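You operate a simulated robot arm through the tools that you are given. There is no shell and no other tool. Be economical: measure what you need, move in short steps, check, and stop when the job is done.

You run a simulated two-armed robot. Do the job below in one go: nothing can be reset, and whatever is moved stays where it is left.

TASK
Set the gauge stop at about 30 cm and lay the thin purple tube in the gauge.
Fine: free the gauge knob first and turn it tight again.

It is judged by the outcome, as a careful person would: the job done as asked, and still so three seconds after it is handed in. It fails if anything else is knocked over, pushed out of place, dropped, spilled or broken.

THE ROBOT
Two 7-joint arms with fingered hands on one trunk, on a base that drives. Base frame: it is fixed to the floor where the robot stands at the start and does not move with it; the origin is under the middle of the robot, x ahead of it, y to its left, z up; the surface under the hand at the start is at about z = 1030. Lengths are in mm, angles in rad, forces in N, time in s.
The left shoulder is at the start at [73, 153, 1259], the right one opposite. With the tool pointing down near the work surface each hand reaches from about 440 to 880 mm from the robot's upright axis, wherever it stands, measured 20 degrees to its own side. Places, roughly: gauge knob [500, 0, 1200]; gauge stop [400, -300, 1100]; groove of the length gauge [400, -200, 1100]; thin purple tube (3x3x26 cm) [500, -400, 500]; thin teal tube (3x3x30 cm) [600, -600, 500]; thin yellow tube (3x3x34 cm) [500, -200, 500]. Payload 4 kg a hand.
The TCP of each hand is the grasp point between the finger pads, 30 mm short of the fingertips. In the tool frame z runs along the fingers and y along their closing line. Largest opening 104 mm; the body of the gripper starts 35 mm behind the TCP. The gripper is a hand of 3 fingers: y runs from the thumb to the fingers, the wrist lies at [-15, -104, -178] in the tool frame, and closing takes about 1.5 s.
Orientation is that of the tool frame in the base frame, as a unit quaternion [w, x, y, z]. With the fingers straight down and the wrist toward the robot, the tool's x, y and z point along [0, 1, 0], [1, 0, 0] and [0, 0, -1] of the base frame.

THE INTERFACE
- The arms move only by the tool apply_moves. It takes "left_increments", "right_increments" or both (then of equal length, played together; a hand with none holds still); each is one flat list of numbers, 7 for each row, row after row: the finger opening in mm, from 0 to 104, then the shift along the tool's x, y, z in mm, then the turn, a rotation vector about the tool's x, y, z in rad. In form: [fingers, tx, ty, tz, rx, ry, rz, fingers, tx, ty, tz, rx, ry, rz, ...]. A call has 1 to 8 rows; each row shifts and turns the commanded pose from where the row before left it, along the tool's axes as they then stand. A row lasts 0.2 s, in which the tool goes at most 50 mm and 0.15 rad; a call with a longer step from one row to the next is refused whole, and so is a gripper value outside its range. A pose out of reach is approached as far as the arm can. The call stops where the force on the tool passes 40 N (or 10 N more than at its start, if that is more) or the arm is blocked; 0.2 s more then pass. Each finger travels about 153 mm/s and halts on what it meets, pressing with about 34 N; the grip force reading is that of the motor and also rises with nothing between the fingers. The clock runs only during rows and for 0.2 s after the last one: add rows that do not move to give the fingers time. The reply holds the time, the measured pose of the TCP, the force on the tool along the base axes, the opening and the grip force, in the units named above and with some noise, with the torque about the TCP (base axes, N m) and any sound that the robot's microphone picked up, and new pictures: "show" is both (left out), scene, wrist or none (wrist: the cameras of the hands that moved).
- Cameras (640 x 400 px; columns grow to the right, rows downward): "scene" is now at [142.7, -30.7, 1504.5]; the picture's right is [-0.31, -0.95, -0.00], its down [-0.39, 0.13, -0.91] and it looks along [0.86, -0.28, -0.42] (base axes); focal length 214 px, centre (320, 200). "left" rides on the left gripper at [-64, -94, -117] in its tool frame; the picture's right is [-0.72, -0.33, 0.61], its down [0.64, -0.65, 0.40] and it looks along [0.27, 0.68, 0.68] (tool axes); focal length 238 px, centre (320, 200). "right" rides on the right gripper at [64, -94, -117] in its tool frame; the picture's right is [-0.72, 0.33, -0.61], its down [-0.64, -0.65, 0.40] and it looks along [-0.27, 0.68, 0.68] (tool axes); focal length 238 px, centre (320, 200). There is no depth. A picture from a camera that has moved, and an enlarged one, comes with that camera's place and axes in the base frame and with its lens.
- slide_trunk(by): slides the trunk up (or, below 0, down) by that many mm; the arms and the scene camera ride with it, the base frame stays. It gives what a move gives, with no picture.
- roll_base(legs): drives the robot by 1 to 6 legs, each [ahead, left, turn to the left] in mm, mm and rad, along the robot's own axes; the way and the turn of a leg run together, so that a leg with both is an arc; at most 1500 mm and 3.142 rad a leg. The arms and the cameras ride along, it lands a little off, and it stops where it bumps. It gives what a move gives, and a new picture of the scene camera.
- grasp_type(shape, hand): the hand has 3 fingers and takes this shape, open, in about a second: jaw (thumb against the fingers, like two jaws); tri (thumb and two fingers); tip (a fingertip pinch); poke (one finger out to press); point (the index stretched); flat (the hand flat); cup (the hand cupped); fist (a fist). The gripper value then closes the fingers along that shape, each until it touches; the sizes above hold for jaw. It gives what a move gives, with no picture.
- head_to(pan, tilt): turns the head with the scene camera to pan (to the left, within 1.501 rad either way) and tilt (down, from -0.506 to 1.204), counted from straight ahead of the robot. It gives what a move gives, and a new picture of the scene camera.
- enlarge(camera, box): a new picture of the part [left, top, right, bottom] of that camera's present view, enlarged. It takes no simulated time.
- sign_off(): hands the job in; it is judged then, once.

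Work in short steps. Places have to be worked out from the pictures, the camera data and where the tool is seen: move nearer, look again, correct. Check each grasp and each placing, and mend what went wrong. You have 120 turns and 260 pictures in all, those below and enlarged ones among them. Open the grippers and draw the arms clear of the work before you hand the job in, unless the task says otherwise; then end with one line.

The tools are called after "Emit:" by a JSON object that holds its "op" and its "data". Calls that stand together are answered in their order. apply_moves: Moves the arms, as the interface text tells. Its arguments: {"type":"object","properties":{"left_increments":{"type":"array"},"right_increments":{"type":"array"},"show":{"type":"string","enum":["both","scene","wrist","none"]}},"required":[]} The other tools are called the same way: slide_trunk (by) slides the trunk up or down; grasp_type (shape, hand) gives the hand a shape; roll_base (legs) drives the base; head_to (pan, tilt) turns the head that bears the scene camera; enlarge (camera, box) takes an enlarged picture of a part of a camera's view; sign_off () hands the job in.

At the start:

```text
clock: 0.0
left_tool_pos: [531.0, -12.0, 1496.8]
left_tool_rot: [-0.001, 0.707, 0.707, 0.0]
left_wrist_force: [-0.1, 0.2, 0.3]
left_torque: [-0.01, 0.01, -0.02]
left_width: 103.7
left_grasp_force: 0.0
left_shape: jaw
right_tool_pos: [448.4, -417.3, 1387.0]
right_tool_rot: [-0.002, 0.707, 0.707, 0.0]
right_wrist_force: [-0.2, 0.5, -0.5]
right_torque: [0.0, 0.02, -0.01]
right_width: 103.7
right_grasp_force: 0.1
right_shape: jaw
trunk travel left (down, up): [-675.0, 265.0]
robot x, y, heading: [4.2, -1.5, -0.001]
head pan, tilt: [-0.316, 0.426]
```

scene: 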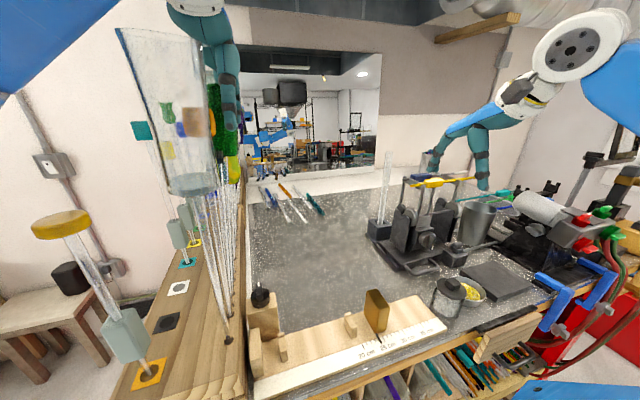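
right: 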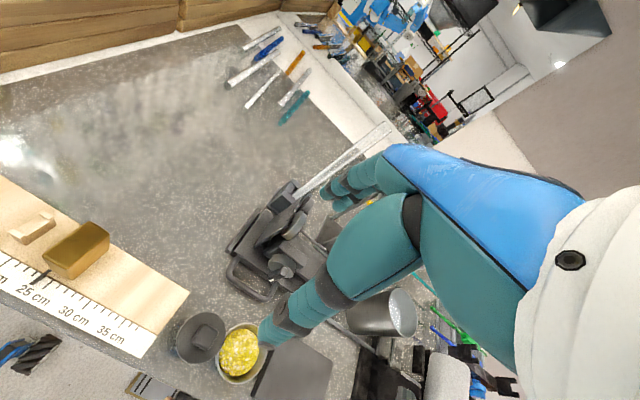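
left: 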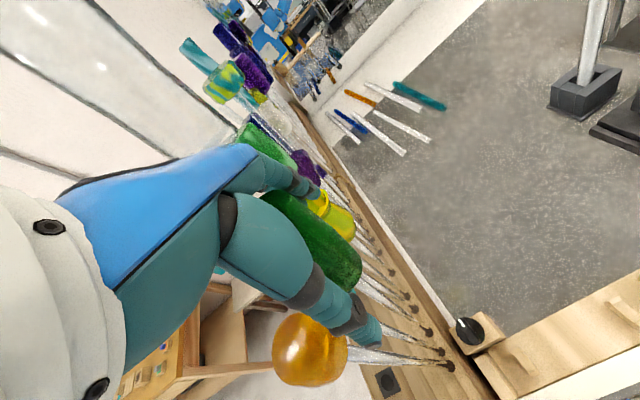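

The scene shows the gauge at the near bench edge with knob at its left end, and the tubes seem to be stored under the bench. I enlarge the gauge region and look down at the tubes.

Emit:
{"op": "enlarge", "data": {"camera": "scene", "box": [230, 270, 470, 400]}}

Emit:
{"op": "head_to", "data": {"pan": -0.5, "tilt": 1.15}}

```text
2.67 times, centred on (350, 335) of scene
camera zoom: at [142.7, -30.7, 1504.5], right [-0.31, -0.95, 0.0], down [-0.39, 0.13, -0.91], along [0.86, -0.28, -0.42], focal length 572 px, centre (240, -160)
```

zoom: 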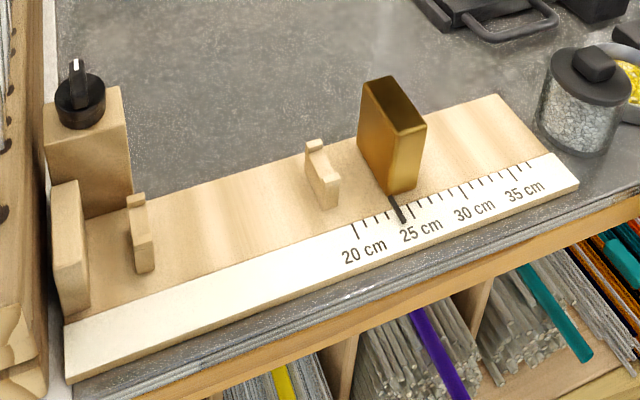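

```text
clock: 1.1
left_tool_pos: [527.6, -10.5, 1497.7]
left_tool_rot: [0.0, 0.707, 0.707, 0.0]
left_wrist_force: [0.3, 0.2, 1.1]
left_torque: [0.02, 0.04, 0.01]
left_width: 103.5
left_grasp_force: 0.1
left_shape: jaw
right_tool_pos: [447.5, -415.3, 1389.7]
right_tool_rot: [0.0, 0.707, 0.708, 0.0]
right_wrist_force: [0.1, -0.2, -0.8]
right_torque: [-0.02, -0.02, -0.04]
right_width: 103.8
right_grasp_force: 0.0
right_shape: jaw
trunk travel left (down, up): [-675.0, 265.0]
robot x, y, heading: [-1.1, -2.3, -0.003]
head pan, tilt: [-0.499, 1.15]
camera scene: at [107.1, -30.5, 1447.1], right [-0.48, -0.88, 0.0], down [-0.8, 0.44, -0.41], along [0.36, -0.19, -0.91], focal length 214 px, centre (320, 200)
```

scene: 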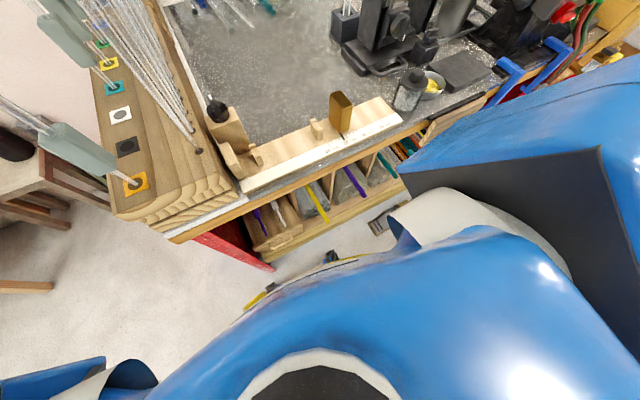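

The tubes' ends stick out from pigeonholes under the bench. I look closer at the tubes, and at the left arm's surroundings.

Emit:
{"op": "enlarge", "data": {"camera": "scene", "box": [200, 80, 440, 260]}}

Emit:
{"op": "head_to", "data": {"pan": 0.3, "tilt": 0.6}}

```text
2.22 times, centred on (320, 170) of scene
camera zoom: at [107.1, -30.5, 1447.1], right [-0.48, -0.88, 0.0], down [-0.8, 0.44, -0.41], along [0.36, -0.19, -0.91], focal length 477 px, centre (320, 267)
```

zoom: 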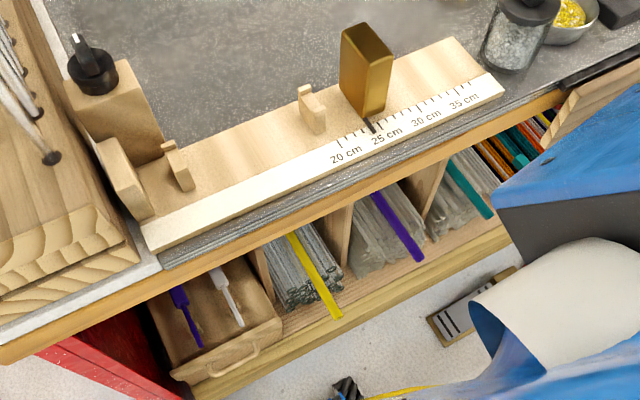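

```text
clock: 2.2
left_tool_pos: [528.4, -10.6, 1496.8]
left_tool_rot: [0.001, 0.707, 0.707, -0.001]
left_wrist_force: [-0.5, 0.1, 0.8]
left_torque: [0.01, -0.02, 0.01]
left_width: 103.4
left_grasp_force: 0.0
left_shape: jaw
right_tool_pos: [448.9, -415.5, 1388.9]
right_tool_rot: [0.0, 0.708, 0.707, 0.0]
right_wrist_force: [0.9, -1.1, -0.2]
right_torque: [0.02, -0.02, 0.01]
right_width: 103.7
right_grasp_force: 0.1
right_shape: jaw
trunk travel left (down, up): [-675.0, 265.0]
robot x, y, heading: [-0.7, 2.2, -0.004]
head pan, tilt: [0.3, 0.6]
camera scene: at [139.4, 24.1, 1488.7], right [0.29, -0.96, 0.0], down [-0.54, -0.17, -0.82], along [0.79, 0.24, -0.57], focal length 214 px, centre (320, 200)
```

scene: 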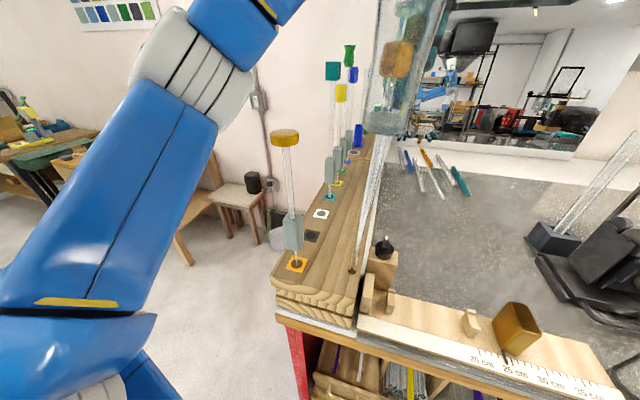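

I zoom in on the rod bank beside the knob to know the clearances.

Emit:
{"op": "enlarge", "data": {"camera": "scene", "box": [260, 0, 500, 150]}}

Emit:
{"op": "enlarge", "data": {"camera": "left", "box": [100, 100, 500, 400]}}

Emit:
{"op": "head_to", "data": {"pan": 0.2, "tilt": 0.1}}

```text
2.67 times, centred on (380, 75) of scene
camera zoom: at [139.4, 24.1, 1488.7], right [0.29, -0.96, 0.0], down [-0.54, -0.17, -0.82], along [0.79, 0.24, -0.57], focal length 572 px, centre (160, 533)
```

zoom: 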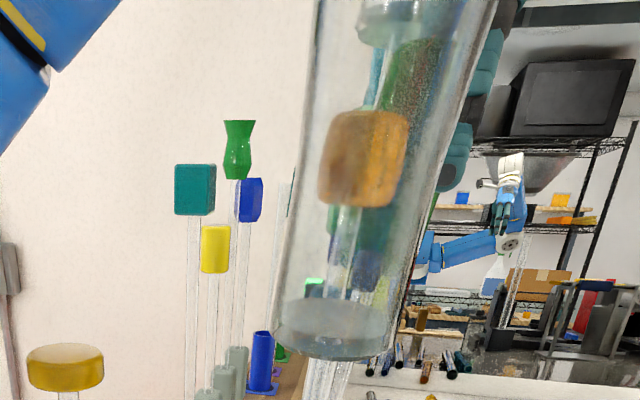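

```text
1.33 times, centred on (300, 250) of left
camera zoom: at [434.5, -74.9, 1613.4], right [-0.33, -0.72, -0.61], down [-0.65, 0.64, -0.4], along [0.68, 0.27, -0.68], focal length 318 px, centre (347, 133)
```

zoom: 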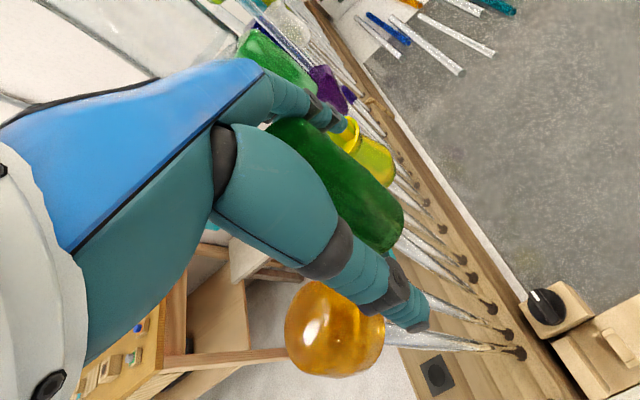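

```text
clock: 3.1
left_tool_pos: [528.2, -9.2, 1496.3]
left_tool_rot: [0.0, 0.707, 0.707, 0.0]
left_wrist_force: [-0.6, -0.3, 0.1]
left_torque: [-0.03, -0.01, 0.01]
left_width: 103.8
left_grasp_force: 0.0
left_shape: jaw
right_tool_pos: [447.9, -415.5, 1388.6]
right_tool_rot: [0.0, 0.707, 0.707, 0.0]
right_wrist_force: [-0.4, 0.0, 0.6]
right_torque: [0.02, 0.01, 0.0]
right_width: 103.8
right_grasp_force: 0.0
right_shape: jaw
trunk travel left (down, up): [-675.0, 265.0]
robot x, y, heading: [1.5, -1.9, -0.004]
head pan, tilt: [0.201, 0.099]
camera scene: at [145.3, 16.3, 1534.8], right [0.2, -0.98, 0.0], down [-0.1, -0.02, -0.99], along [0.97, 0.2, -0.1], focal length 214 px, centre (320, 200)
```

scene: 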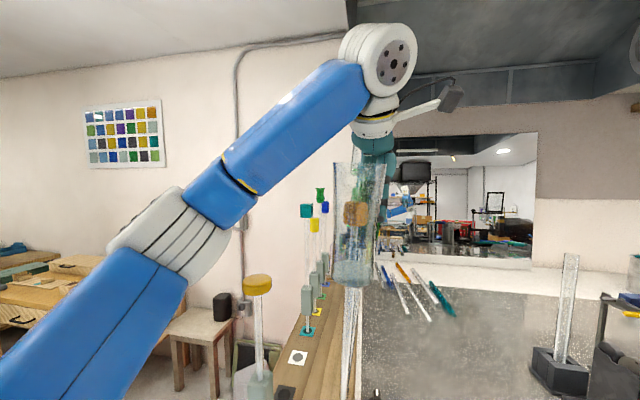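

Tall glass pieces stand on rods at about y=30–70, close to the left hand, so I'll use the right hand for the work. First I lift the left hand up and slightly away from the glass.

Emit:
{"op": "apply_moves", "data": {"left_increments": [104, -20, 0, -20, 0, 0, 0, 104, -20, 0, -40, 0, 0, 0, 104, 0, 0, -40, 0, 0, 0, 104, 0, 0, -20, 0, 0, 0], "show": "scene"}}

Emit:
{"op": "head_to", "data": {"pan": -0.3, "tilt": 0.75}}

```text
clock: 4.1
left_tool_pos: [523.9, -49.1, 1605.8]
left_tool_rot: [0.0, 0.708, 0.707, 0.001]
left_wrist_force: [-0.7, -0.8, -0.8]
left_torque: [0.03, 0.04, -0.02]
left_width: 103.9
left_grasp_force: 0.2
left_shape: jaw
left hand out of reach, approached as far as the arm can: row 4
right_tool_pos: [446.0, -414.6, 1388.6]
right_tool_rot: [0.001, 0.707, 0.707, 0.001]
right_wrist_force: [0.4, -0.4, 1.1]
right_torque: [-0.02, 0.02, 0.02]
right_width: 103.8
right_grasp_force: 0.0
right_shape: jaw
trunk travel left (down, up): [-675.0, 265.0]
robot x, y, heading: [0.5, -0.6, 0.001]
head pan, tilt: [0.201, 0.099]
camera scene: at [142.8, 14.2, 1535.1], right [0.2, -0.98, 0.0], down [-0.1, -0.02, -1.0], along [0.98, 0.2, -0.1], focal length 214 px, centre (320, 200)
```

scene: 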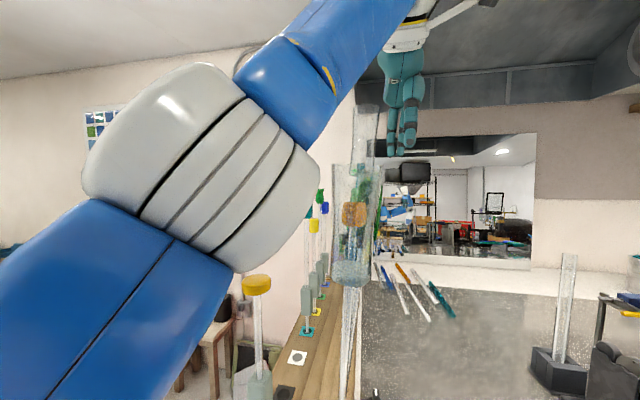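

```text
clock: 5.2
left_tool_pos: [527.0, -46.6, 1604.4]
left_tool_rot: [-0.001, 0.707, 0.707, 0.0]
left_wrist_force: [0.5, 0.2, 0.7]
left_torque: [0.06, 0.0, -0.03]
left_width: 103.6
left_grasp_force: 0.1
left_shape: jaw
right_tool_pos: [448.9, -415.1, 1387.8]
right_tool_rot: [0.0, 0.707, 0.707, 0.0]
right_wrist_force: [-0.3, 0.5, 0.0]
right_torque: [0.0, -0.01, 0.02]
right_width: 103.6
right_grasp_force: 0.0
right_shape: jaw
trunk travel left (down, up): [-675.0, 265.0]
robot x, y, heading: [-0.5, 2.3, 0.006]
head pan, tilt: [-0.3, 0.75]
camera scene: at [134.4, -26.6, 1475.9], right [-0.3, -0.96, 0.0], down [-0.65, 0.2, -0.73], along [0.7, -0.21, -0.68], focal length 214 px, centre (320, 200)
```

scene: 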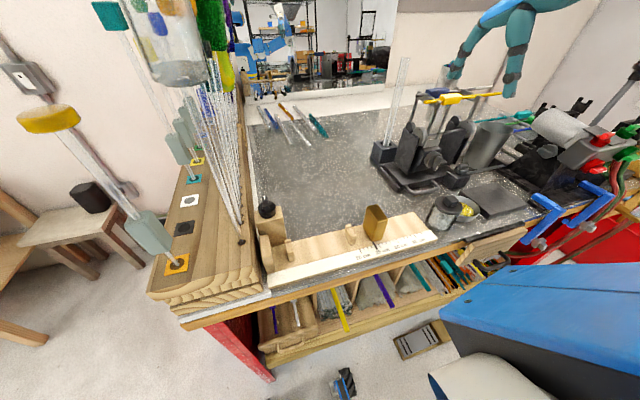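

I zoom on the knob and the stop for accurate positions.

Emit:
{"op": "enlarge", "data": {"camera": "scene", "box": [230, 180, 310, 230]}}

Emit:
{"op": "enlarge", "data": {"camera": "scene", "box": [250, 195, 442, 315]}}

```text
8.00 times, centred on (270, 205) of scene
camera zoom: at [134.4, -26.6, 1475.9], right [-0.3, -0.96, 0.0], down [-0.65, 0.2, -0.73], along [0.7, -0.21, -0.68], focal length 1716 px, centre (720, 160)
```

zoom: 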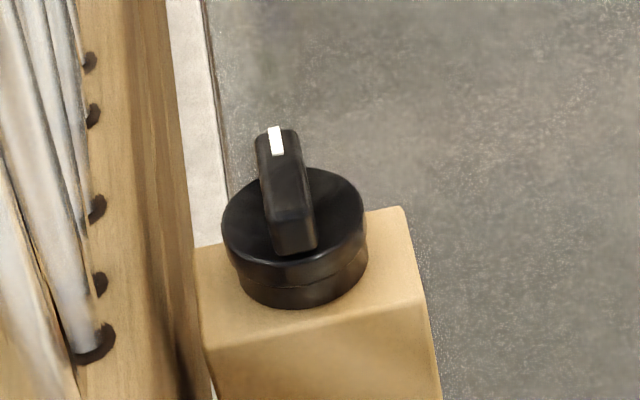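

```text
3.33 times, centred on (346, 255) of scene
camera zoom: at [134.4, -26.6, 1475.9], right [-0.3, -0.96, 0.0], down [-0.65, 0.2, -0.73], along [0.7, -0.21, -0.68], focal length 715 px, centre (233, 17)
```

zoom: 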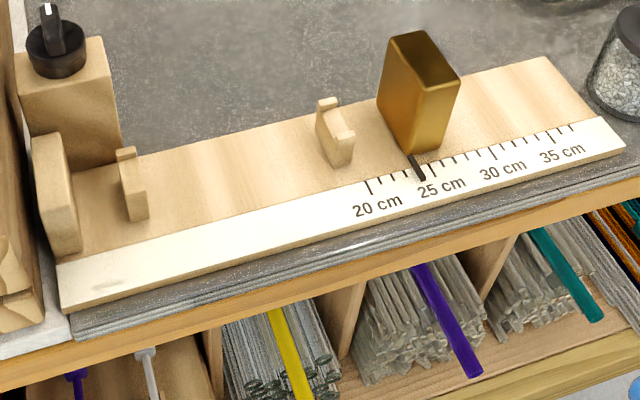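

The knob has a bar handle pointing along +x, about [511,-11]. I bring the right hand left, lower it and turn it so that it can pinch the bar across y with the wrist to the right side.

Emit:
{"op": "apply_moves", "data": {"right_increments": [104, 45, 0, 0, 0, 0, 0, 104, 45, 0, 0, 0, 0, 0, 104, 45, 0, 0, 0, 0, 0, 104, 45, 0, 0, 0, 0, 0, 104, 0, 0, 30, 0, 0, -0.15, 104, 0, 0, 30, 0, 0, -0.15, 104, 0, 0, 30, 0, 0, -0.15, 104, 0, 0, 30, 0, 0, -0.15], "show": "none"}}

Emit:
{"op": "apply_moves", "data": {"right_increments": [104, 0, 0, 0, 0, 0, -0.15, 104, 0, 0, 0, 0, 0, -0.15, 104, 0, 0, 0, 0, 0, -0.15, 104, 0, 0, 0, 0, 0, -0.15, 104, 0, 0, 0, 0, 0, -0.15, 104, 0, 0, 0, 0, 0, -0.15, 104, 0, 0, 0, 0, 0, -0.0708], "show": "both"}}

```text
clock: 7.0
left_tool_pos: [528.3, -46.6, 1604.2]
left_tool_rot: [0.0, 0.707, 0.707, 0.0]
left_wrist_force: [0.5, -0.3, 0.6]
left_torque: [-0.01, 0.0, 0.02]
left_width: 103.8
left_grasp_force: 0.0
left_shape: jaw
right_tool_pos: [447.3, -233.0, 1268.7]
right_tool_rot: [0.0, 0.465, 0.885, -0.001]
right_wrist_force: [-0.3, -0.4, -0.1]
right_torque: [0.01, -0.02, 0.03]
right_width: 103.9
right_grasp_force: 0.1
right_shape: jaw
trunk travel left (down, up): [-675.0, 265.0]
robot x, y, heading: [-1.6, 6.3, 0.0]
head pan, tilt: [-0.3, 0.75]
```

```text
clock: 8.6
left_tool_pos: [525.8, -48.7, 1604.9]
left_tool_rot: [0.001, 0.707, 0.707, 0.0]
left_wrist_force: [-0.1, -0.9, 0.3]
left_torque: [-0.03, 0.01, 0.03]
left_width: 103.9
left_grasp_force: 0.1
left_shape: jaw
right_tool_pos: [448.3, -235.4, 1270.4]
right_tool_rot: [0.0, -0.001, 1.0, 0.0]
right_wrist_force: [-0.6, 0.0, -0.2]
right_torque: [-0.03, 0.01, 0.01]
right_width: 103.8
right_grasp_force: 0.1
right_shape: jaw
trunk travel left (down, up): [-675.0, 265.0]
robot x, y, heading: [1.1, 4.9, 0.001]
head pan, tilt: [-0.3, 0.75]
camera scene: at [134.6, -26.4, 1475.8], right [-0.3, -0.96, 0.0], down [-0.65, 0.2, -0.73], along [0.7, -0.22, -0.68], focal length 214 px, centre (320, 200)
camera right: at [383.2, -328.5, 1386.5], right [0.72, 0.33, 0.61], down [0.64, -0.65, -0.4], along [0.27, 0.68, -0.68], focal length 238 px, centre (320, 200)
```

scene: 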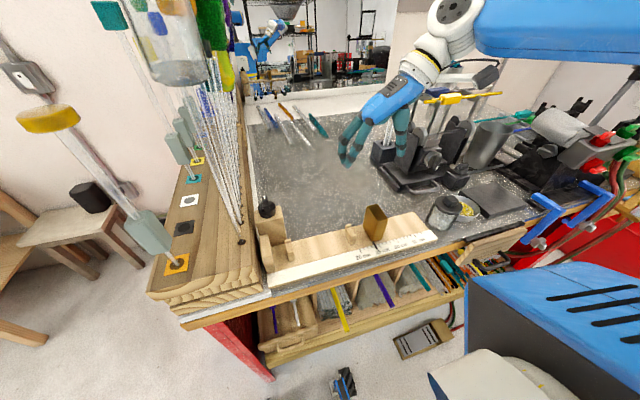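
right: 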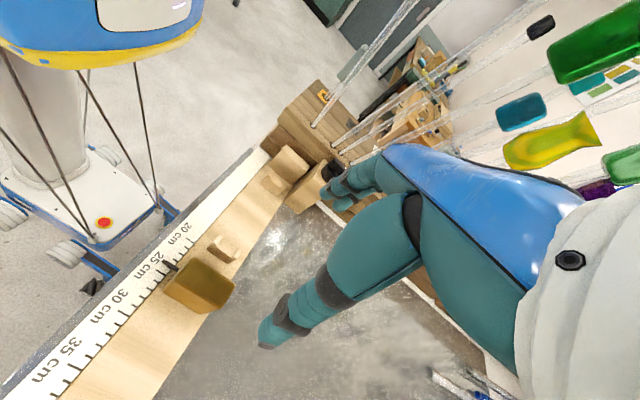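

Hand is turned. I shift toward the knob, staying above and short of it, to triangulate with the wrist camera.

Emit:
{"op": "apply_moves", "data": {"right_increments": [104, -20, 40, 0, 0, 0, 0, 104, -20, 40, 0, 0, 0, 0, 104, -20, 40, 0, 0, 0, 0, 104, 0, 0, 0, 0, 0, 0], "show": "both"}}

Emit:
{"op": "enlarge", "data": {"camera": "scene", "box": [220, 100, 380, 220]}}

```text
clock: 9.6
left_tool_pos: [526.0, -52.3, 1605.1]
left_tool_rot: [-0.001, 0.707, 0.707, 0.0]
left_wrist_force: [-0.3, 0.8, -0.1]
left_torque: [0.03, 0.01, -0.04]
left_width: 103.5
left_grasp_force: 0.1
left_shape: jaw
right_tool_pos: [502.3, -121.0, 1269.8]
right_tool_rot: [0.002, 0.002, 1.0, 0.002]
right_wrist_force: [0.0, 0.1, -0.4]
right_torque: [0.05, 0.0, 0.01]
right_width: 103.8
right_grasp_force: 0.1
right_shape: jaw
right hand out of reach, approached as far as the arm can: row 3
trunk travel left (down, up): [-675.0, 265.0]
robot x, y, heading: [2.4, -0.6, -0.002]
head pan, tilt: [-0.3, 0.75]
camera scene: at [134.4, -28.6, 1475.8], right [-0.3, -0.96, 0.0], down [-0.65, 0.2, -0.73], along [0.7, -0.21, -0.68], focal length 214 px, centre (320, 200)
camera right: at [438.4, -214.8, 1385.7], right [0.72, 0.32, 0.62], down [0.64, -0.65, -0.41], along [0.27, 0.68, -0.68], focal length 238 px, centre (320, 200)
```

scene: 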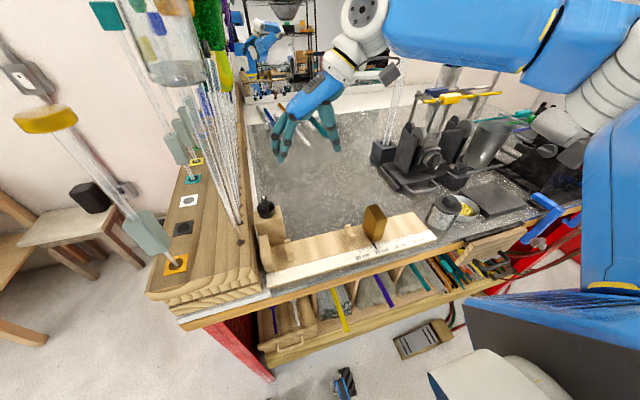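
right: 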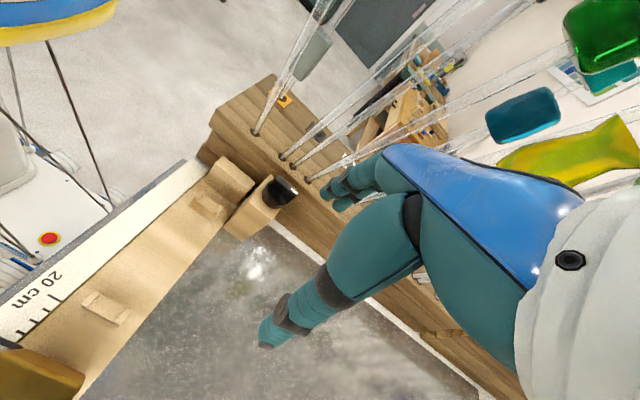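

```text
3.33 times, centred on (300, 160) of scene
camera zoom: at [134.4, -28.6, 1475.8], right [-0.3, -0.96, 0.0], down [-0.65, 0.2, -0.73], along [0.7, -0.21, -0.68], focal length 715 px, centre (387, 333)
```

zoom: 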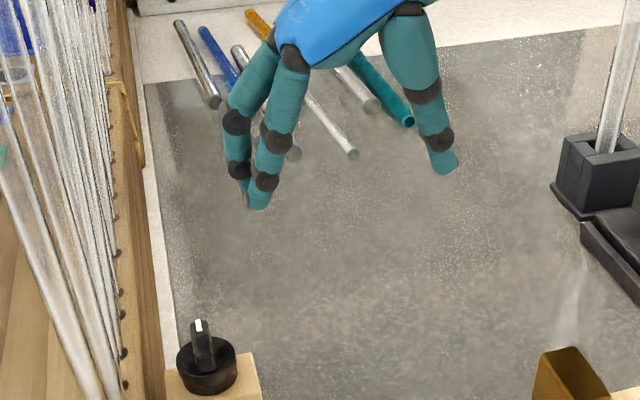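

The arm reached its limit in y here; I try lower, where the reach should be better.

Emit:
{"op": "apply_moves", "data": {"right_increments": [104, 0, 0, 40, 0, 0, 0, 104, 0, 15, 20, 0, 0, 0, 104, 0, 20, 0, 0, 0, 0, 104, 0, 20, 0, 0, 0, 0, 104, 0, 0, 0, 0, 0, 0], "show": "both"}}

```text
clock: 10.8
left_tool_pos: [526.4, -47.9, 1604.4]
left_tool_rot: [0.0, 0.707, 0.707, 0.001]
left_wrist_force: [-0.2, 0.7, -0.2]
left_torque: [0.0, 0.02, -0.03]
left_width: 103.7
left_grasp_force: 0.1
left_shape: jaw
right_tool_pos: [476.4, -87.1, 1212.0]
right_tool_rot: [-0.001, 0.001, 1.0, 0.001]
right_wrist_force: [1.1, 0.1, 0.1]
right_torque: [-0.01, 0.01, 0.0]
right_width: 104.0
right_grasp_force: 0.1
right_shape: jaw
right hand out of reach, approached as far as the arm can: row 2, 3, 4
trunk travel left (down, up): [-675.0, 265.0]
robot x, y, heading: [0.3, 0.2, 0.002]
head pan, tilt: [-0.3, 0.75]
camera scene: at [135.4, -26.1, 1475.7], right [-0.3, -0.96, 0.0], down [-0.65, 0.2, -0.73], along [0.7, -0.22, -0.68], focal length 214 px, centre (320, 200)
camera right: at [412.6, -180.1, 1328.7], right [0.72, 0.32, 0.61], down [0.64, -0.65, -0.4], along [0.27, 0.68, -0.68], focal length 238 px, centre (320, 200)
```

scene: 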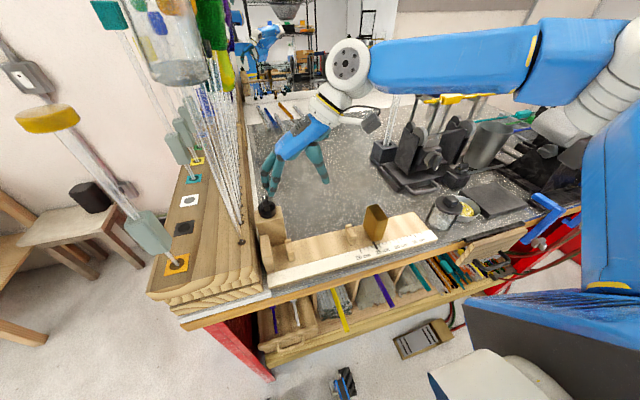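
right: 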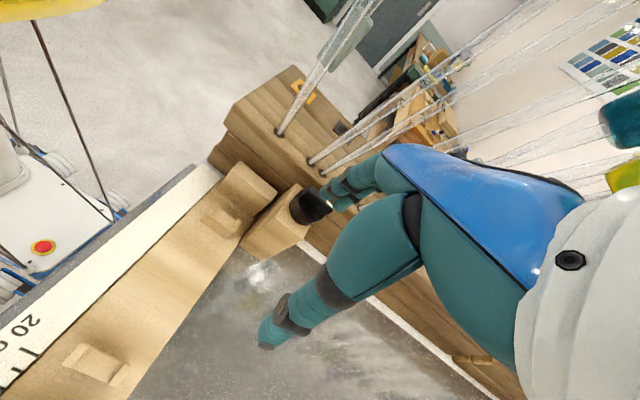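

Triangulating the bar's white tip puts the knob at about [476,-10], top z≈1168, nearer than I thought, so this pose lines up in x already. I try to creep in +y at x=476 to see whether the pinch orientation is reachable.

Emit:
{"op": "apply_moves", "data": {"right_increments": [104, 0, 15, 0, 0, 0, 0, 104, 0, 15, 0, 0, 0, 0, 104, 0, 0, 0, 0, 0, 0], "show": "none"}}

```text
clock: 11.6
left_tool_pos: [526.3, -48.6, 1603.6]
left_tool_rot: [0.0, 0.707, 0.707, 0.0]
left_wrist_force: [0.3, -0.1, 0.5]
left_torque: [-0.01, 0.02, 0.0]
left_width: 103.7
left_grasp_force: 0.1
left_shape: jaw
right_tool_pos: [462.4, -73.3, 1213.7]
right_tool_rot: [0.0, 0.001, 1.0, 0.001]
right_wrist_force: [0.0, 0.0, 0.1]
right_torque: [0.02, -0.02, -0.01]
right_width: 103.9
right_grasp_force: 0.0
right_shape: jaw
right hand out of reach, approached as far as the arm can: row 1, 2
trunk travel left (down, up): [-675.0, 265.0]
robot x, y, heading: [-2.0, -2.0, 0.001]
head pan, tilt: [-0.3, 0.75]
```

Not reachable in that orientation. Instead I'll grip the knob's round body with the wrist toward the robot; I back off, and turn back to yaw 0.

Emit:
{"op": "apply_moves", "data": {"right_increments": [104, 0, -40, 0, 0, 0, 0, 104, 0, 0, 0, 0, 0, 0.15, 104, 0, 0, 0, 0, 0, 0.15, 104, 0, 0, 0, 0, 0, 0.15, 104, 0, 0, 0, 0, 0, 0.15, 104, 0, 0, 0, 0, 0, 0.15, 104, 0, 0, 0, 0, 0, 0.15, 104, 0, 0, 0, 0, 0, 0.15], "show": "none"}}

Emit:
{"op": "apply_moves", "data": {"right_increments": [104, 0, 0, 0, 0, 0, 0.15, 104, 0, 0, 0, 0, 0, 0.15, 104, 0, 0, 0, 0, 0, 0.15, 104, 0, 0, 0, 0, 0, 0.07, 104, 0, 0, 0, 0, 0, 0], "show": "both"}}

```text
clock: 13.4
left_tool_pos: [525.1, -44.8, 1605.4]
left_tool_rot: [0.001, 0.707, 0.708, 0.0]
left_wrist_force: [1.1, -0.3, -0.2]
left_torque: [-0.02, 0.01, 0.01]
left_width: 103.7
left_grasp_force: 0.0
left_shape: jaw
right_tool_pos: [462.2, -111.3, 1214.3]
right_tool_rot: [0.001, 0.501, 0.865, 0.0]
right_wrist_force: [0.4, 0.2, -0.9]
right_torque: [-0.02, -0.04, -0.02]
right_width: 103.6
right_grasp_force: 0.1
right_shape: jaw
trunk travel left (down, up): [-675.0, 265.0]
robot x, y, heading: [-3.2, 0.4, -0.002]
head pan, tilt: [-0.3, 0.75]
```

```text
clock: 14.6
left_tool_pos: [525.5, -49.1, 1605.2]
left_tool_rot: [-0.001, 0.707, 0.707, 0.0]
left_wrist_force: [0.5, 0.1, 0.4]
left_torque: [-0.01, 0.02, 0.02]
left_width: 103.8
left_grasp_force: 0.0
left_shape: jaw
right_tool_pos: [462.0, -114.8, 1213.1]
right_tool_rot: [0.001, 0.708, 0.706, 0.001]
right_wrist_force: [0.2, 0.0, 0.4]
right_torque: [-0.02, 0.03, 0.0]
right_width: 103.9
right_grasp_force: 0.0
right_shape: jaw
trunk travel left (down, up): [-675.0, 265.0]
robot x, y, heading: [3.1, 0.8, 0.004]
head pan, tilt: [-0.3, 0.75]
camera scene: at [133.9, -26.1, 1475.8], right [-0.3, -0.96, 0.0], down [-0.65, 0.2, -0.73], along [0.7, -0.22, -0.68], focal length 214 px, centre (320, 200)
camera right: at [367.2, -49.2, 1330.1], right [0.33, -0.72, 0.61], down [-0.65, -0.64, -0.41], along [0.68, -0.27, -0.68], focal length 238 px, centre (320, 200)
```

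scene: 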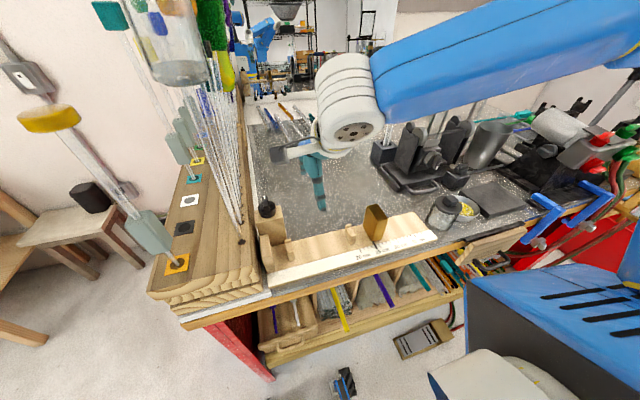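
right: 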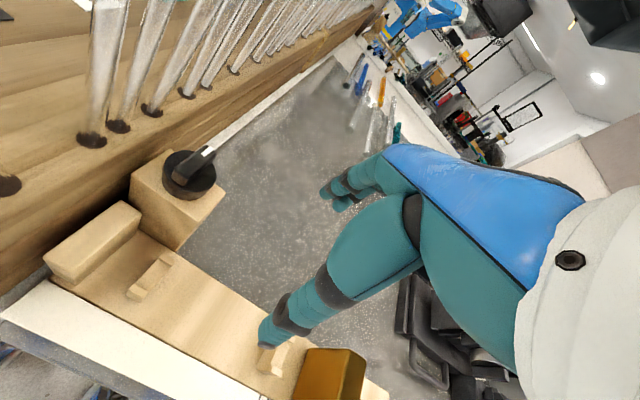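

Now the knob is clearly seen: centre ≈[482,-9], bar top ≈1155; the hand's camera would come near the rods at yaw 0, so I'll use yaw +0.5. I move nearer with that yaw.

Emit:
{"op": "apply_moves", "data": {"right_increments": [104, 15, 0, 0, 0, 0, -0.15, 104, 15, 5, 0, 0, 0, -0.15, 104, 10, 10, 0, 0, 0, -0.15, 104, 0, 10, 0, 0, 0, -0.05, 104, 0, 0, 0, 0, 0, 0], "show": "both"}}

Emit:
{"op": "enlarge", "data": {"camera": "right", "box": [100, 80, 340, 230]}}

```text
clock: 15.8
left_tool_pos: [526.3, -48.7, 1605.9]
left_tool_rot: [0.0, 0.707, 0.707, 0.0]
left_wrist_force: [0.1, 0.0, 0.2]
left_torque: [0.0, 0.02, -0.02]
left_width: 103.7
left_grasp_force: 0.0
left_shape: jaw
right_tool_pos: [481.7, -65.7, 1214.0]
right_tool_rot: [0.001, 0.51, 0.86, 0.001]
right_wrist_force: [-0.4, -0.8, -0.2]
right_torque: [0.0, -0.04, -0.03]
right_width: 103.7
right_grasp_force: 0.1
right_shape: jaw
trunk travel left (down, up): [-675.0, 265.0]
robot x, y, heading: [2.4, 0.8, -0.0]
head pan, tilt: [-0.3, 0.75]
camera scene: at [134.5, -25.9, 1475.8], right [-0.3, -0.96, 0.0], down [-0.65, 0.2, -0.73], along [0.7, -0.22, -0.68], focal length 214 px, centre (320, 200)
camera right: at [367.2, -54.0, 1330.7], right [0.63, -0.47, 0.61], down [-0.26, -0.88, -0.41], along [0.73, 0.09, -0.68], focal length 238 px, centre (320, 200)
```

scene: 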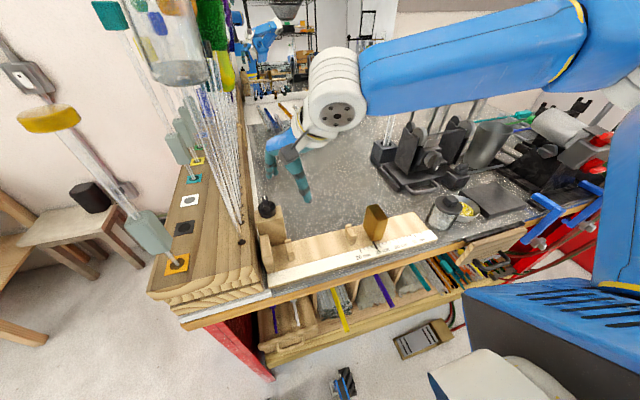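
right: 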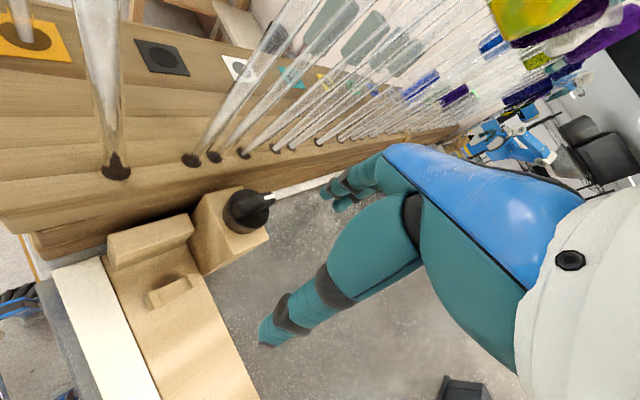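

```text
2.67 times, centred on (220, 155) of right
camera zoom: at [367.2, -54.0, 1330.7], right [0.63, -0.47, 0.61], down [-0.26, -0.88, -0.41], along [0.73, 0.09, -0.68], focal length 636 px, centre (587, 320)
```

zoom: 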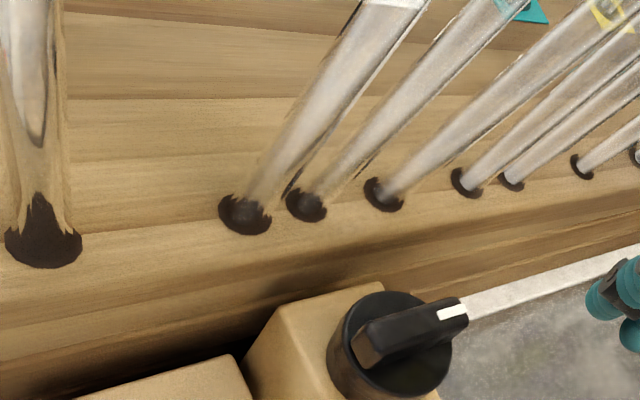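

Knob ≈[487,-8], disc top ≈1130, bar reaching ~32 mm toward +x. Pinching needs an unreachable yaw, so I'll turn the bar by pushing its end sideways with one finger; I form the poke shape and look.

Emit:
{"op": "grasp_type", "data": {"shape": "poke", "hand": "right"}}

Emit:
{"op": "apply_moves", "data": {"right_increments": [0, 0, 0, 0, 0, 0, 0, 0, 0, 0, 0, 0, 0, 0], "show": "both"}}

Emit:
{"op": "enlarge", "data": {"camera": "scene", "box": [220, 100, 380, 220]}}

```text
clock: 16.7
left_tool_pos: [526.3, -47.1, 1605.1]
left_tool_rot: [0.0, 0.707, 0.707, 0.0]
left_wrist_force: [0.3, -0.2, -0.3]
left_torque: [-0.02, 0.01, 0.02]
left_width: 103.4
left_grasp_force: 0.0
left_shape: jaw
right_tool_pos: [481.1, -66.0, 1212.7]
right_tool_rot: [0.0, 0.51, 0.86, 0.0]
right_wrist_force: [0.1, 0.8, -0.3]
right_torque: [0.03, -0.01, -0.01]
right_width: 0.1
right_grasp_force: 0.0
right_shape: poke
trunk travel left (down, up): [-675.0, 265.0]
robot x, y, heading: [2.0, -1.3, 0.002]
head pan, tilt: [-0.3, 0.75]
```

```text
clock: 17.3
left_tool_pos: [525.8, -47.6, 1604.5]
left_tool_rot: [0.0, 0.707, 0.707, 0.0]
left_wrist_force: [-0.1, 0.0, 0.0]
left_torque: [0.01, 0.01, 0.0]
left_width: 103.6
left_grasp_force: 0.1
left_shape: jaw
right_tool_pos: [481.2, -66.4, 1213.4]
right_tool_rot: [-0.001, 0.51, 0.86, 0.0]
right_wrist_force: [-1.3, 0.1, -0.3]
right_torque: [-0.01, 0.0, -0.01]
right_width: 0.0
right_grasp_force: 0.0
right_shape: poke
trunk travel left (down, up): [-675.0, 265.0]
robot x, y, heading: [1.1, 0.5, 0.002]
head pan, tilt: [-0.3, 0.75]
camera scene: at [134.2, -25.7, 1475.8], right [-0.3, -0.96, 0.0], down [-0.65, 0.2, -0.73], along [0.7, -0.22, -0.68], focal length 214 px, centre (320, 200)
camera right: at [367.0, -53.7, 1330.6], right [0.63, -0.48, 0.61], down [-0.27, -0.88, -0.4], along [0.73, 0.09, -0.68], focal length 238 px, centre (320, 200)
```

scene: 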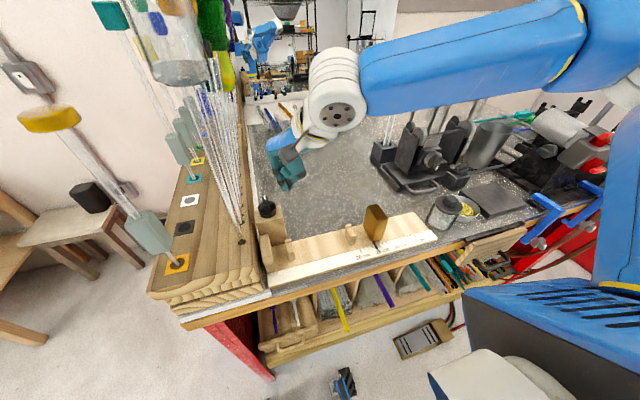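
right: 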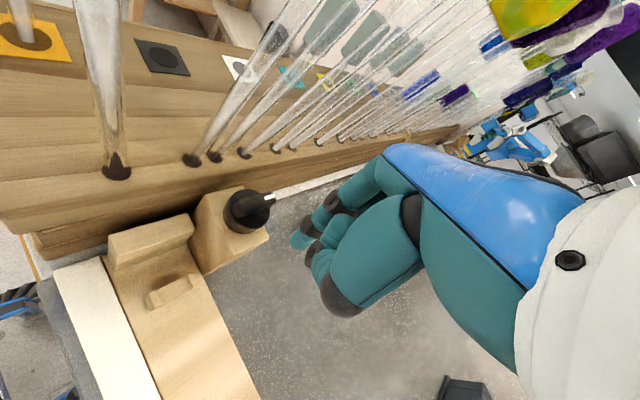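

```text
3.33 times, centred on (300, 160) of scene
camera zoom: at [134.2, -25.7, 1475.8], right [-0.3, -0.96, 0.0], down [-0.65, 0.2, -0.73], along [0.7, -0.22, -0.68], focal length 715 px, centre (387, 333)
```

zoom: 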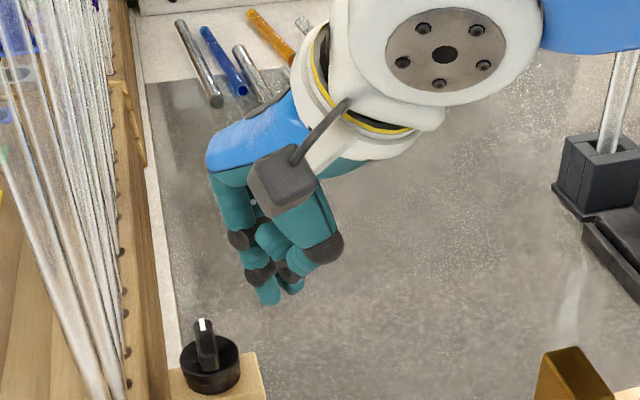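

The poke fingertip is at about [507,-60,1160]. I lower it beside the bar's end, short of contact, and check.

Emit:
{"op": "apply_moves", "data": {"right_increments": [0, 8, 8, 5, 0, 0, 0, 0, 4, 7, 10, 0, 0, 0, 0, 0, 0, 5, 0, 0, 0, 0, 0, 0, 0, 0, 0, 0], "show": "wrist"}}

Emit:
{"op": "enlarge", "data": {"camera": "scene", "box": [230, 160, 326, 220]}}

Emit:
{"op": "enlarge", "data": {"camera": "right", "box": [180, 140, 340, 290]}}

```text
clock: 18.3
left_tool_pos: [525.5, -47.4, 1604.2]
left_tool_rot: [-0.001, 0.707, 0.707, 0.0]
left_wrist_force: [0.3, 0.8, 0.9]
left_torque: [0.04, 0.01, -0.01]
left_width: 103.7
left_grasp_force: 0.0
left_shape: jaw
right_tool_pos: [481.6, -62.7, 1204.3]
right_tool_rot: [0.001, 0.51, 0.86, 0.001]
right_wrist_force: [-1.2, 0.3, 0.0]
right_torque: [0.0, 0.02, -0.01]
right_width: 0.0
right_grasp_force: 0.0
right_shape: poke
right hand out of reach, approached as far as the arm can: row 1, 2
trunk travel left (down, up): [-675.0, 265.0]
robot x, y, heading: [1.1, 2.9, 0.003]
head pan, tilt: [-0.3, 0.75]
camera right: at [367.8, -50.7, 1320.8], right [0.63, -0.48, 0.61], down [-0.26, -0.87, -0.41], along [0.73, 0.09, -0.68], focal length 238 px, centre (320, 200)
```

right: 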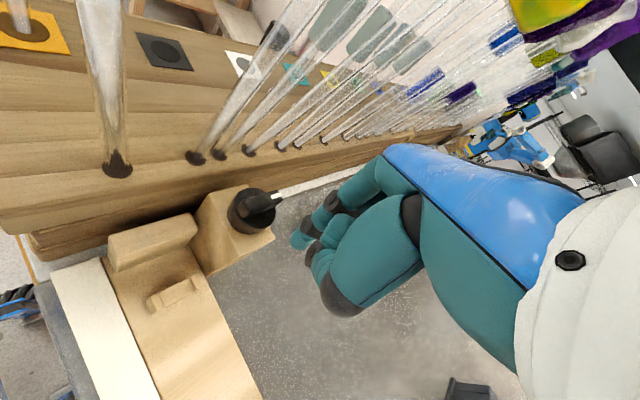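

```text
6.67 times, centred on (278, 190) of scene
camera zoom: at [133.5, -25.5, 1475.9], right [-0.3, -0.96, 0.0], down [-0.65, 0.2, -0.73], along [0.7, -0.22, -0.68], focal length 1430 px, centre (600, 267)
```

zoom: 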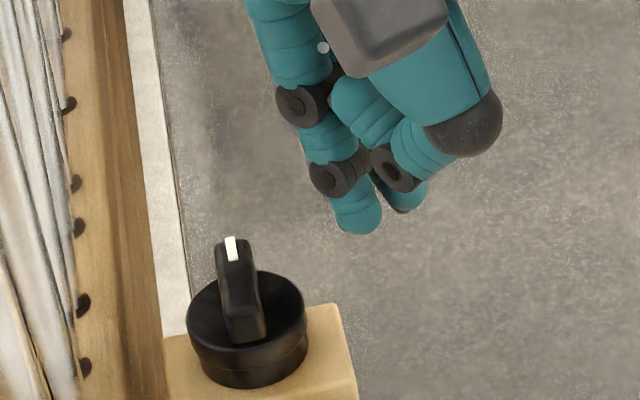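

```text
2.67 times, centred on (260, 215) of right
camera zoom: at [367.8, -50.7, 1320.8], right [0.63, -0.48, 0.61], down [-0.26, -0.87, -0.41], along [0.73, 0.09, -0.68], focal length 636 px, centre (480, 160)
```

zoom: 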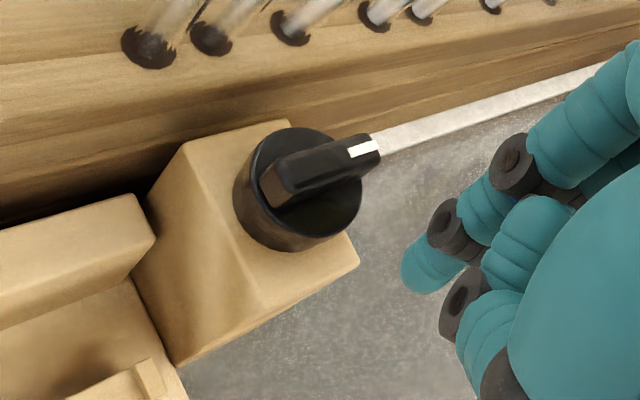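

The limit is the arm being folded too close and across the body. I lift the hand and back the base off 150 mm to gain room.

Emit:
{"op": "apply_moves", "data": {"right_increments": [0, 0, 0, -40, 0, 0, 0, 0, 0, 0, 0, 0, 0, 0], "show": "none"}}

Emit:
{"op": "roll_base", "data": {"legs": [[-170, 0, 0]]}}

```text
clock: 18.9
left_tool_pos: [526.1, -46.2, 1605.1]
left_tool_rot: [0.0, 0.707, 0.707, -0.001]
left_wrist_force: [0.9, 0.3, 1.3]
left_torque: [0.0, -0.01, 0.01]
left_width: 103.9
left_grasp_force: 0.1
left_shape: jaw
right_tool_pos: [483.4, -61.4, 1245.5]
right_tool_rot: [0.0, 0.51, 0.86, 0.0]
right_wrist_force: [0.0, 0.0, -0.1]
right_torque: [-0.02, -0.02, 0.01]
right_width: 0.0
right_grasp_force: 0.1
right_shape: poke
trunk travel left (down, up): [-675.0, 265.0]
robot x, y, heading: [-1.7, -1.2, -0.003]
head pan, tilt: [-0.3, 0.75]
```

```text
clock: 20.3
left_tool_pos: [360.2, -48.6, 1601.9]
left_tool_rot: [-0.001, 0.708, 0.706, -0.001]
left_wrist_force: [0.0, -0.3, 0.1]
left_torque: [0.01, 0.01, 0.0]
left_width: 103.6
left_grasp_force: 0.0
left_shape: jaw
right_tool_pos: [315.9, -61.9, 1242.9]
right_tool_rot: [-0.001, 0.511, 0.86, -0.001]
right_wrist_force: [-0.3, 0.4, 0.9]
right_torque: [-0.02, 0.04, -0.01]
right_width: 0.0
right_grasp_force: 0.0
right_shape: poke
trunk travel left (down, up): [-675.0, 265.0]
robot x, y, heading: [-171.5, 1.3, -0.002]
head pan, tilt: [-0.3, 0.75]
camera scene: at [-32.1, -25.6, 1475.3], right [-0.3, -0.95, 0.0], down [-0.66, 0.2, -0.73], along [0.69, -0.22, -0.69], focal length 214 px, centre (320, 200)
```

scene: 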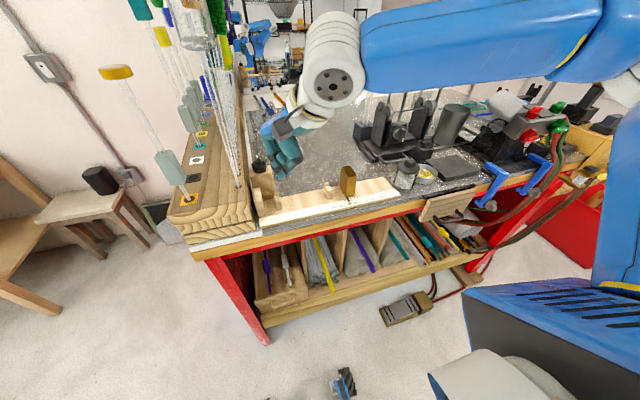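

Room gained. I switch back to jaw, turn to yaw 90° for pinching the bar, partially closed, and approach the knob from the right.

Emit:
{"op": "grasp_type", "data": {"shape": "jaw", "hand": "right"}}

Emit:
{"op": "apply_moves", "data": {"right_increments": [60, 0, 0, 0, 0, 0, -0.15, 60, 0, 0, 0, 0, 0, -0.15, 60, 0, 0, 0, 0, 0, -0.15, 60, 0, 0, 0, 0, 0, -0.15, 60, 0, 0, 0, 0, 0, -0.15, 60, 0, 0, 0, 0, 0, -0.15, 60, 0, 0, 0, 0, 0, -0.15, 60, 0, 0, 0, 0, 0, -0.021], "show": "none"}}

Emit:
{"op": "apply_moves", "data": {"right_increments": [60, -40, 0, 0, 0, 0, 0, 60, -40, 0, 0, 0, 0, 0, 60, -40, 0, 0, 0, 0, 0, 60, -45, 0, 0, 0, 0, 0, 60, 0, 20, 0, 0, 0, 0, 60, 0, 10, 0, 0, 0, 0, 60, 0, 0, 0, 0, 0, 0], "show": "both"}}

Emit:
{"op": "enlarge", "data": {"camera": "scene", "box": [220, 100, 316, 190]}}

```text
clock: 21.2
left_tool_pos: [352.6, -48.0, 1607.1]
left_tool_rot: [0.001, 0.708, 0.706, 0.001]
left_wrist_force: [-0.5, 0.2, 0.3]
left_torque: [-0.01, 0.0, 0.03]
left_width: 103.7
left_grasp_force: 0.1
left_shape: jaw
right_tool_pos: [308.6, -61.5, 1245.3]
right_tool_rot: [0.001, 0.51, 0.86, 0.0]
right_wrist_force: [0.4, -0.3, -0.3]
right_torque: [-0.01, 0.04, 0.01]
right_width: 104.2
right_grasp_force: 0.0
right_shape: jaw
trunk travel left (down, up): [-675.0, 265.0]
robot x, y, heading: [-173.2, 2.8, 0.002]
head pan, tilt: [-0.3, 0.75]
```

```text
clock: 23.0
left_tool_pos: [354.3, -45.5, 1604.3]
left_tool_rot: [0.0, 0.708, 0.707, 0.0]
left_wrist_force: [-0.4, 0.9, 0.2]
left_torque: [-0.01, 0.02, -0.03]
left_width: 103.7
left_grasp_force: 0.1
left_shape: jaw
right_tool_pos: [291.4, -78.3, 1254.6]
right_tool_rot: [-0.001, 0.0, 1.0, -0.001]
right_wrist_force: [-0.3, 1.0, 1.3]
right_torque: [-0.02, -0.02, -0.04]
right_width: 60.6
right_grasp_force: 0.0
right_shape: jaw
right hand out of reach, approached as far as the arm can: row 6, 8
trunk travel left (down, up): [-675.0, 265.0]
robot x, y, heading: [-169.4, 2.9, -0.007]
head pan, tilt: [-0.3, 0.75]
```

```text
clock: 24.6
left_tool_pos: [353.3, -48.8, 1605.3]
left_tool_rot: [0.0, 0.707, 0.707, 0.0]
left_wrist_force: [0.2, -0.1, 0.2]
left_torque: [0.01, 0.01, 0.01]
left_width: 103.8
left_grasp_force: 0.1
left_shape: jaw
right_tool_pos: [341.9, -129.9, 1251.5]
right_tool_rot: [0.001, 0.002, 1.0, 0.0]
right_wrist_force: [0.4, 0.7, 0.1]
right_torque: [0.02, 0.0, 0.0]
right_width: 60.4
right_grasp_force: 0.1
right_shape: jaw
right hand out of reach, approached as far as the arm can: row 1, 2, 3, 4, 5, 6
trunk travel left (down, up): [-675.0, 265.0]
robot x, y, heading: [-176.4, 0.4, -0.0]
head pan, tilt: [-0.3, 0.75]
camera scene: at [-36.8, -25.9, 1475.8], right [-0.3, -0.95, 0.0], down [-0.65, 0.2, -0.73], along [0.7, -0.22, -0.68], focal length 214 px, centre (320, 200)
camera right: at [276.2, -223.2, 1368.3], right [0.72, 0.32, 0.62], down [0.64, -0.65, -0.4], along [0.27, 0.68, -0.68], focal length 238 px, centre (320, 200)
```

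scene: 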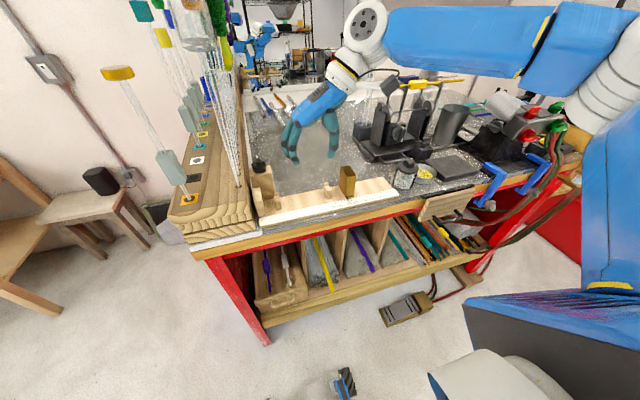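
right: 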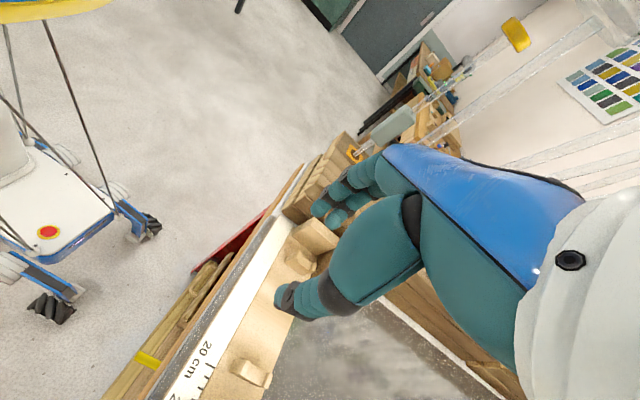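

```text
4.44 times, centred on (268, 145) of scene
camera zoom: at [-36.8, -25.9, 1475.8], right [-0.3, -0.95, 0.0], down [-0.65, 0.2, -0.73], along [0.7, -0.22, -0.68], focal length 953 px, centre (551, 444)
```

zoom: 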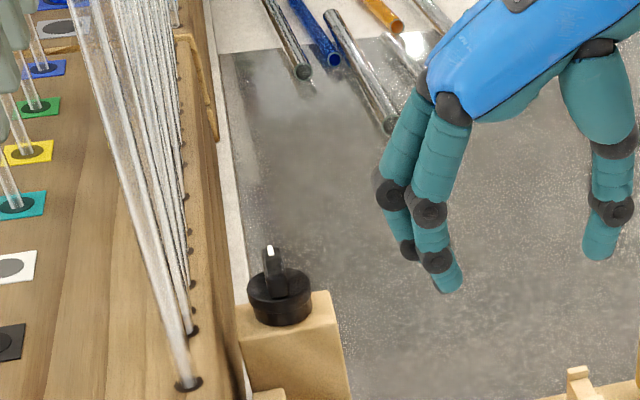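

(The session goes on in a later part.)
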